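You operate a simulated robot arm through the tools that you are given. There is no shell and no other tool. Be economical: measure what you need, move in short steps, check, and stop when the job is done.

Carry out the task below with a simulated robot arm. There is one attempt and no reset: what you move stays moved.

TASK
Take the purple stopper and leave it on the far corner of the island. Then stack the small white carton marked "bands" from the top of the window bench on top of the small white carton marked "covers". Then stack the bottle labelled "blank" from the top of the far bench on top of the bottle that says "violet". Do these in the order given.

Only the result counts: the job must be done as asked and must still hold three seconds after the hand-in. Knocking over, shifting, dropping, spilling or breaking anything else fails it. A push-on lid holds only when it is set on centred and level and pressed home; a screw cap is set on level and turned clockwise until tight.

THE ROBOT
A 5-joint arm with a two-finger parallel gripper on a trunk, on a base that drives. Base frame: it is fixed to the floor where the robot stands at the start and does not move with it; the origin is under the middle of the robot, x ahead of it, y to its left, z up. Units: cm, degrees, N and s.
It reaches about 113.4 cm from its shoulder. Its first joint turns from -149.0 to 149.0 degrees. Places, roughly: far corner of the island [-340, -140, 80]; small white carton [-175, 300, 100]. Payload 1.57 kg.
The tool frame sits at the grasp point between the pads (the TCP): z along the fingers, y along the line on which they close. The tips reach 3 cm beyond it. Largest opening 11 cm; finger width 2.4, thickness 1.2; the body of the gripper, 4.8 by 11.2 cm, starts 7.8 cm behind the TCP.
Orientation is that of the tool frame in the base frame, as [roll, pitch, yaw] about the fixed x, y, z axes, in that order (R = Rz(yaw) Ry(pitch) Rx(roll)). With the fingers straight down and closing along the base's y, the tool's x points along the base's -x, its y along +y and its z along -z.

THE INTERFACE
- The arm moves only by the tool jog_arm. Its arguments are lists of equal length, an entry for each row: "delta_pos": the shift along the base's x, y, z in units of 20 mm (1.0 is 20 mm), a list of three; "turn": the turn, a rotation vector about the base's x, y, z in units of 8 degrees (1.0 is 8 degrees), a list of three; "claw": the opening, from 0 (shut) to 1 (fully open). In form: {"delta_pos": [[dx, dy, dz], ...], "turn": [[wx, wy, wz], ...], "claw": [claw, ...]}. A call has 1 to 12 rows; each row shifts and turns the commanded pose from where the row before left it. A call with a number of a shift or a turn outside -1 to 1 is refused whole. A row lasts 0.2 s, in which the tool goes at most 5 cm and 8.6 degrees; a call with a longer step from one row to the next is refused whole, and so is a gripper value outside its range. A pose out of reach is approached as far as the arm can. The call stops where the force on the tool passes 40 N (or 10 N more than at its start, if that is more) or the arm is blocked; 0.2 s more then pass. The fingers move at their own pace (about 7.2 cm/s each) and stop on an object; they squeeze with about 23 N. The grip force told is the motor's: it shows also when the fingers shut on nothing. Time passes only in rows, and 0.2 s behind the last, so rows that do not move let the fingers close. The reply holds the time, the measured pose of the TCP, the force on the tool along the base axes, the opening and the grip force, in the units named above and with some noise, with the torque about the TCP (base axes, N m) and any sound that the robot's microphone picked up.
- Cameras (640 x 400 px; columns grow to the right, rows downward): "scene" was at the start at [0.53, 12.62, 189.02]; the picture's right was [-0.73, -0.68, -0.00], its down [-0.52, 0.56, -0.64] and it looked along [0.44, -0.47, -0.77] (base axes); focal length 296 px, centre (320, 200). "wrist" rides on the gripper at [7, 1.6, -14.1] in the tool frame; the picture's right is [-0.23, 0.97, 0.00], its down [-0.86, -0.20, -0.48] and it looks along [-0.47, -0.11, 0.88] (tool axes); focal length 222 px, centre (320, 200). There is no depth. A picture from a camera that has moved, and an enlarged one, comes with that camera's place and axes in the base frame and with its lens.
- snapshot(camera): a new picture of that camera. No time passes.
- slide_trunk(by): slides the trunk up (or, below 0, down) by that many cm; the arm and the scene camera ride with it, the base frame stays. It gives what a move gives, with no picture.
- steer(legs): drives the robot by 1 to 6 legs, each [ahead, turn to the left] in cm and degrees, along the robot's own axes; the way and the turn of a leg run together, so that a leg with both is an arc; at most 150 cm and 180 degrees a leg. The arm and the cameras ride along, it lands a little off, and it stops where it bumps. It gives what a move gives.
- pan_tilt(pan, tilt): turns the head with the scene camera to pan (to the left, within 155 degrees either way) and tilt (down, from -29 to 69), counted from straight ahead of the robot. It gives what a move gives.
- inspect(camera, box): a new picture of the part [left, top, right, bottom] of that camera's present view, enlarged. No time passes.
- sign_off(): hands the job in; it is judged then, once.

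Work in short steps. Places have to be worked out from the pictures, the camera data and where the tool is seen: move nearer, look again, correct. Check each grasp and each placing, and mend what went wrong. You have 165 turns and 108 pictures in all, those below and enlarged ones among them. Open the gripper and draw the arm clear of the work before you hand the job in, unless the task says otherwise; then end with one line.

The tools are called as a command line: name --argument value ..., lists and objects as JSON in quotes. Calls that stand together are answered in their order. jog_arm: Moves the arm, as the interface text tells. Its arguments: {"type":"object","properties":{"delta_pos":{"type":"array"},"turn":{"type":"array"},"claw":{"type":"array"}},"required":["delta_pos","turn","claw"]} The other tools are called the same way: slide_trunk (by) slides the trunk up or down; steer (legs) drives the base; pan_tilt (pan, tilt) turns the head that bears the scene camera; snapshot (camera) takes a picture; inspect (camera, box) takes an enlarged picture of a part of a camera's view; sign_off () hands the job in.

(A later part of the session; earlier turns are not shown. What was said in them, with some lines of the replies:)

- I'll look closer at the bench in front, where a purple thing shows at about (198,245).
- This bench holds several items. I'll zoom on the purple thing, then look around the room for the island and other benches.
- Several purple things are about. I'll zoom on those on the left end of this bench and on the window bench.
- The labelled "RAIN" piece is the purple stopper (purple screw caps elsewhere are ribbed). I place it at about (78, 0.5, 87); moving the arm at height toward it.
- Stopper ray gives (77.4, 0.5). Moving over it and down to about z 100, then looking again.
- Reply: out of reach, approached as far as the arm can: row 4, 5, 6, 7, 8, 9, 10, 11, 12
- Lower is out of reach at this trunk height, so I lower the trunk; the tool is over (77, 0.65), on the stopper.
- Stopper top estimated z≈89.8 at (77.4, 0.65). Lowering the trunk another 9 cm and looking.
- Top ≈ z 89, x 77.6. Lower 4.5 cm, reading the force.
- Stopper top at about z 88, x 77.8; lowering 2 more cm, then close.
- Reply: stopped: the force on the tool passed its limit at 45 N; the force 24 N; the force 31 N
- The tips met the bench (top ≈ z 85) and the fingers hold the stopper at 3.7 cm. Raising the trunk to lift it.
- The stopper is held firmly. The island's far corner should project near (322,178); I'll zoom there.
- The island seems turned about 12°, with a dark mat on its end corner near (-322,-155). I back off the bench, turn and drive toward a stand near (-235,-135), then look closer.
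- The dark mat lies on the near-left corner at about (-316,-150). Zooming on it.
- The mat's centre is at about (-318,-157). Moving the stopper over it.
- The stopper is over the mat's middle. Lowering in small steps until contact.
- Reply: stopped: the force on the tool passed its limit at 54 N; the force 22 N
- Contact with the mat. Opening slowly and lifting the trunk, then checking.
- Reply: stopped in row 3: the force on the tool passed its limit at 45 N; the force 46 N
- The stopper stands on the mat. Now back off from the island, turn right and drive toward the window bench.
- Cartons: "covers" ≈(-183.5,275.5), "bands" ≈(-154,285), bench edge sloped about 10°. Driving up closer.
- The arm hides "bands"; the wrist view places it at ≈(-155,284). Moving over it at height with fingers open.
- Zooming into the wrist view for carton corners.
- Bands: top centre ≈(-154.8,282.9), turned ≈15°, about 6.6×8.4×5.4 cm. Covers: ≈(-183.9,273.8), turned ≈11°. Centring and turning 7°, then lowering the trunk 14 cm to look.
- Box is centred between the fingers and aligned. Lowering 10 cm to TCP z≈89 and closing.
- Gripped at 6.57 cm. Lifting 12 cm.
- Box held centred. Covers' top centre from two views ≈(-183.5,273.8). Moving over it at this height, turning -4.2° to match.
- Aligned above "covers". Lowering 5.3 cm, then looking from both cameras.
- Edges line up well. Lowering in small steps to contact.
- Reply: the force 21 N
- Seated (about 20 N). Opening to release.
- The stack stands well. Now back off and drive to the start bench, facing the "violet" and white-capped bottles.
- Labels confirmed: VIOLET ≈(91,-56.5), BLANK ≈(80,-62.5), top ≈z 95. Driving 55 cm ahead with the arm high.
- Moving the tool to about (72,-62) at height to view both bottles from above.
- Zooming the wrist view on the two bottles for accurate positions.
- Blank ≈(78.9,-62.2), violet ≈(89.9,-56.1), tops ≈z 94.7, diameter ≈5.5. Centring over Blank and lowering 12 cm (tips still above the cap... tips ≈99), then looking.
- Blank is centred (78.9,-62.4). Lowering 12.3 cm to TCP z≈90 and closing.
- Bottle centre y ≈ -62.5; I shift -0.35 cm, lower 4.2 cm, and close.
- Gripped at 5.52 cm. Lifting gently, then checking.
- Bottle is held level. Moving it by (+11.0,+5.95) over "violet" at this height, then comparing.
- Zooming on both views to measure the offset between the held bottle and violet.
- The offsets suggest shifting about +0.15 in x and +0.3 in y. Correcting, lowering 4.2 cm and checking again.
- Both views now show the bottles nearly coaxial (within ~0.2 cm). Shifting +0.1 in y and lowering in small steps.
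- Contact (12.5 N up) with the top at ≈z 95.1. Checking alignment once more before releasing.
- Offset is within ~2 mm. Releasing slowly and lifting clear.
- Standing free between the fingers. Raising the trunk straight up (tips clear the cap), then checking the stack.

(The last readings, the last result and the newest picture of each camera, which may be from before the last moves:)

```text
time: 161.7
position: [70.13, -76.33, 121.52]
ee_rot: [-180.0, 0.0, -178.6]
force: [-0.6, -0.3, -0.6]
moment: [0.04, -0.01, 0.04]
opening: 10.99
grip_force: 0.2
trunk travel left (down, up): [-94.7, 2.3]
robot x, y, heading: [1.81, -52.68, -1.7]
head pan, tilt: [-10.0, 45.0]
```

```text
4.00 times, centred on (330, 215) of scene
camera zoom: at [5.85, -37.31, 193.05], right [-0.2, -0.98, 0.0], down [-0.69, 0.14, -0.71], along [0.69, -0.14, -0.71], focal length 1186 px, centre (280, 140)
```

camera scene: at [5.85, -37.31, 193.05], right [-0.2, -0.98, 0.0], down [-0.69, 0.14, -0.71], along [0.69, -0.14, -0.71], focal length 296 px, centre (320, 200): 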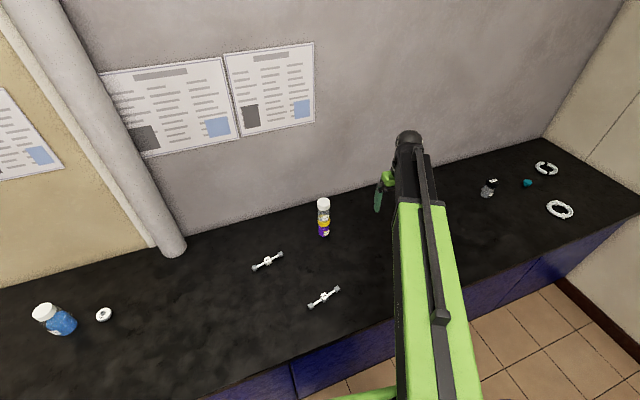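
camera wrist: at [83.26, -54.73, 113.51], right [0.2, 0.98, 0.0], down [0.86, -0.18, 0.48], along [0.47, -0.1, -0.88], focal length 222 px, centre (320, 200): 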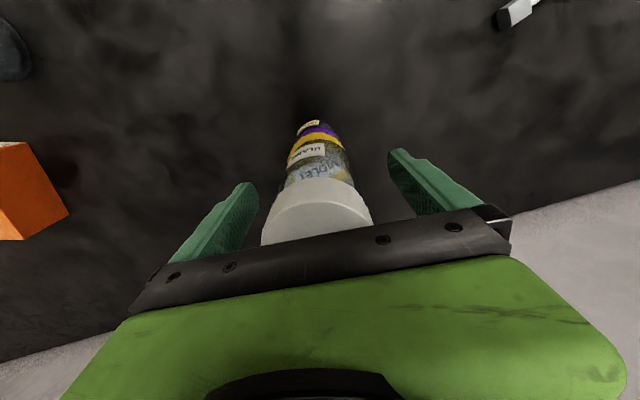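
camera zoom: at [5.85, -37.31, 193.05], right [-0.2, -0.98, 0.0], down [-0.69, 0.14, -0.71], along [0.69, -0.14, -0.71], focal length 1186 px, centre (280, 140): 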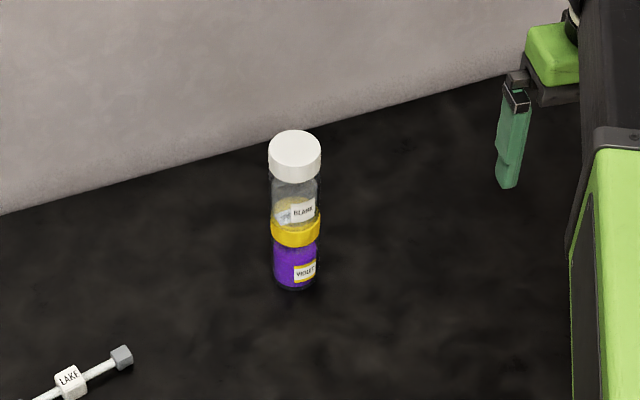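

The bottle stack is straight and stands. A last look at the carton stack and the stopper from here.

pan_tilt --pan 118 --tilt 18

inspect --camera "scene" --box '[240, 120, 440, 245]'

pan_tilt --pan -155 --tilt 20

inspect --camera "scene" --box '[250, 130, 410, 230]'

```text
time: 163.8
position: [70.25, -76.38, 121.43]
ee_rot: [-179.9, 0.0, -178.6]
force: [0.1, -0.6, 0.6]
moment: [-0.06, -0.02, -0.01]
opening: 10.99
grip_force: 0.1
trunk travel left (down, up): [-94.7, 2.3]
robot x, y, heading: [1.78, -52.94, -1.9]
head pan, tilt: [118.0, 18.0]
```

```text
3.20 times, centred on (340, 182) of scene
camera zoom: at [-6.19, -27.25, 197.23], right [0.9, 0.44, 0.0], down [0.14, -0.28, -0.95], along [-0.42, 0.85, -0.31], focal length 949 px, centre (256, 256)
```

zoom: 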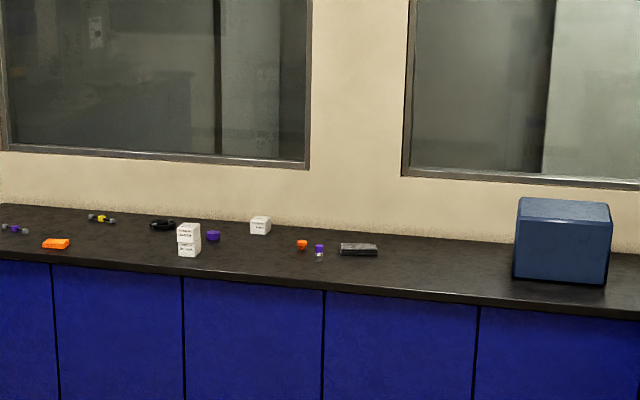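

```text
time: 167.6
position: [70.25, -76.36, 121.3]
ee_rot: [180.0, 0.1, -178.6]
force: [0.3, -0.6, 0.2]
moment: [-0.01, 0.0, -0.02]
opening: 11.01
grip_force: 0.0
trunk travel left (down, up): [-94.7, 2.3]
robot x, y, heading: [2.2, -52.45, -1.8]
head pan, tilt: [-154.7, 20.0]
```

```text
4.00 times, centred on (330, 180) of scene
camera zoom: at [-10.59, -39.35, 196.91], right [-0.4, 0.92, 0.0], down [0.31, 0.14, -0.94], along [-0.86, -0.38, -0.34], focal length 1186 px, centre (280, 280)
```

zoom: 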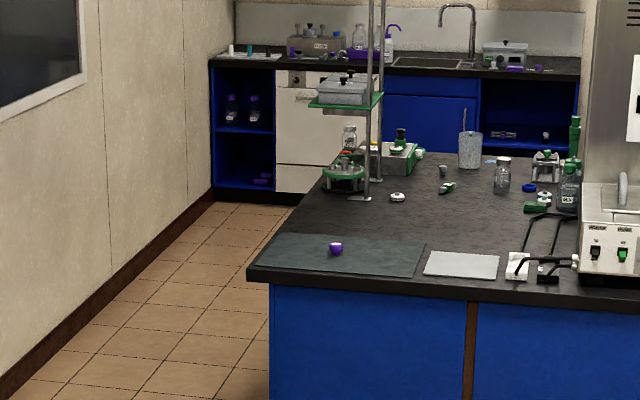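

All three results are in place and the arm is clear with the gripper open; handing in.

sign_off

```text
The job is handed in.
```

The job is handed in with all three steps done in order: the purple stopper is on the dark mat I took to mark the island's far corner, "bands" is stacked on "covers", and the "blank" bottle is stacked on "violet"; all three were standing when I last looked, just before the hand-in.
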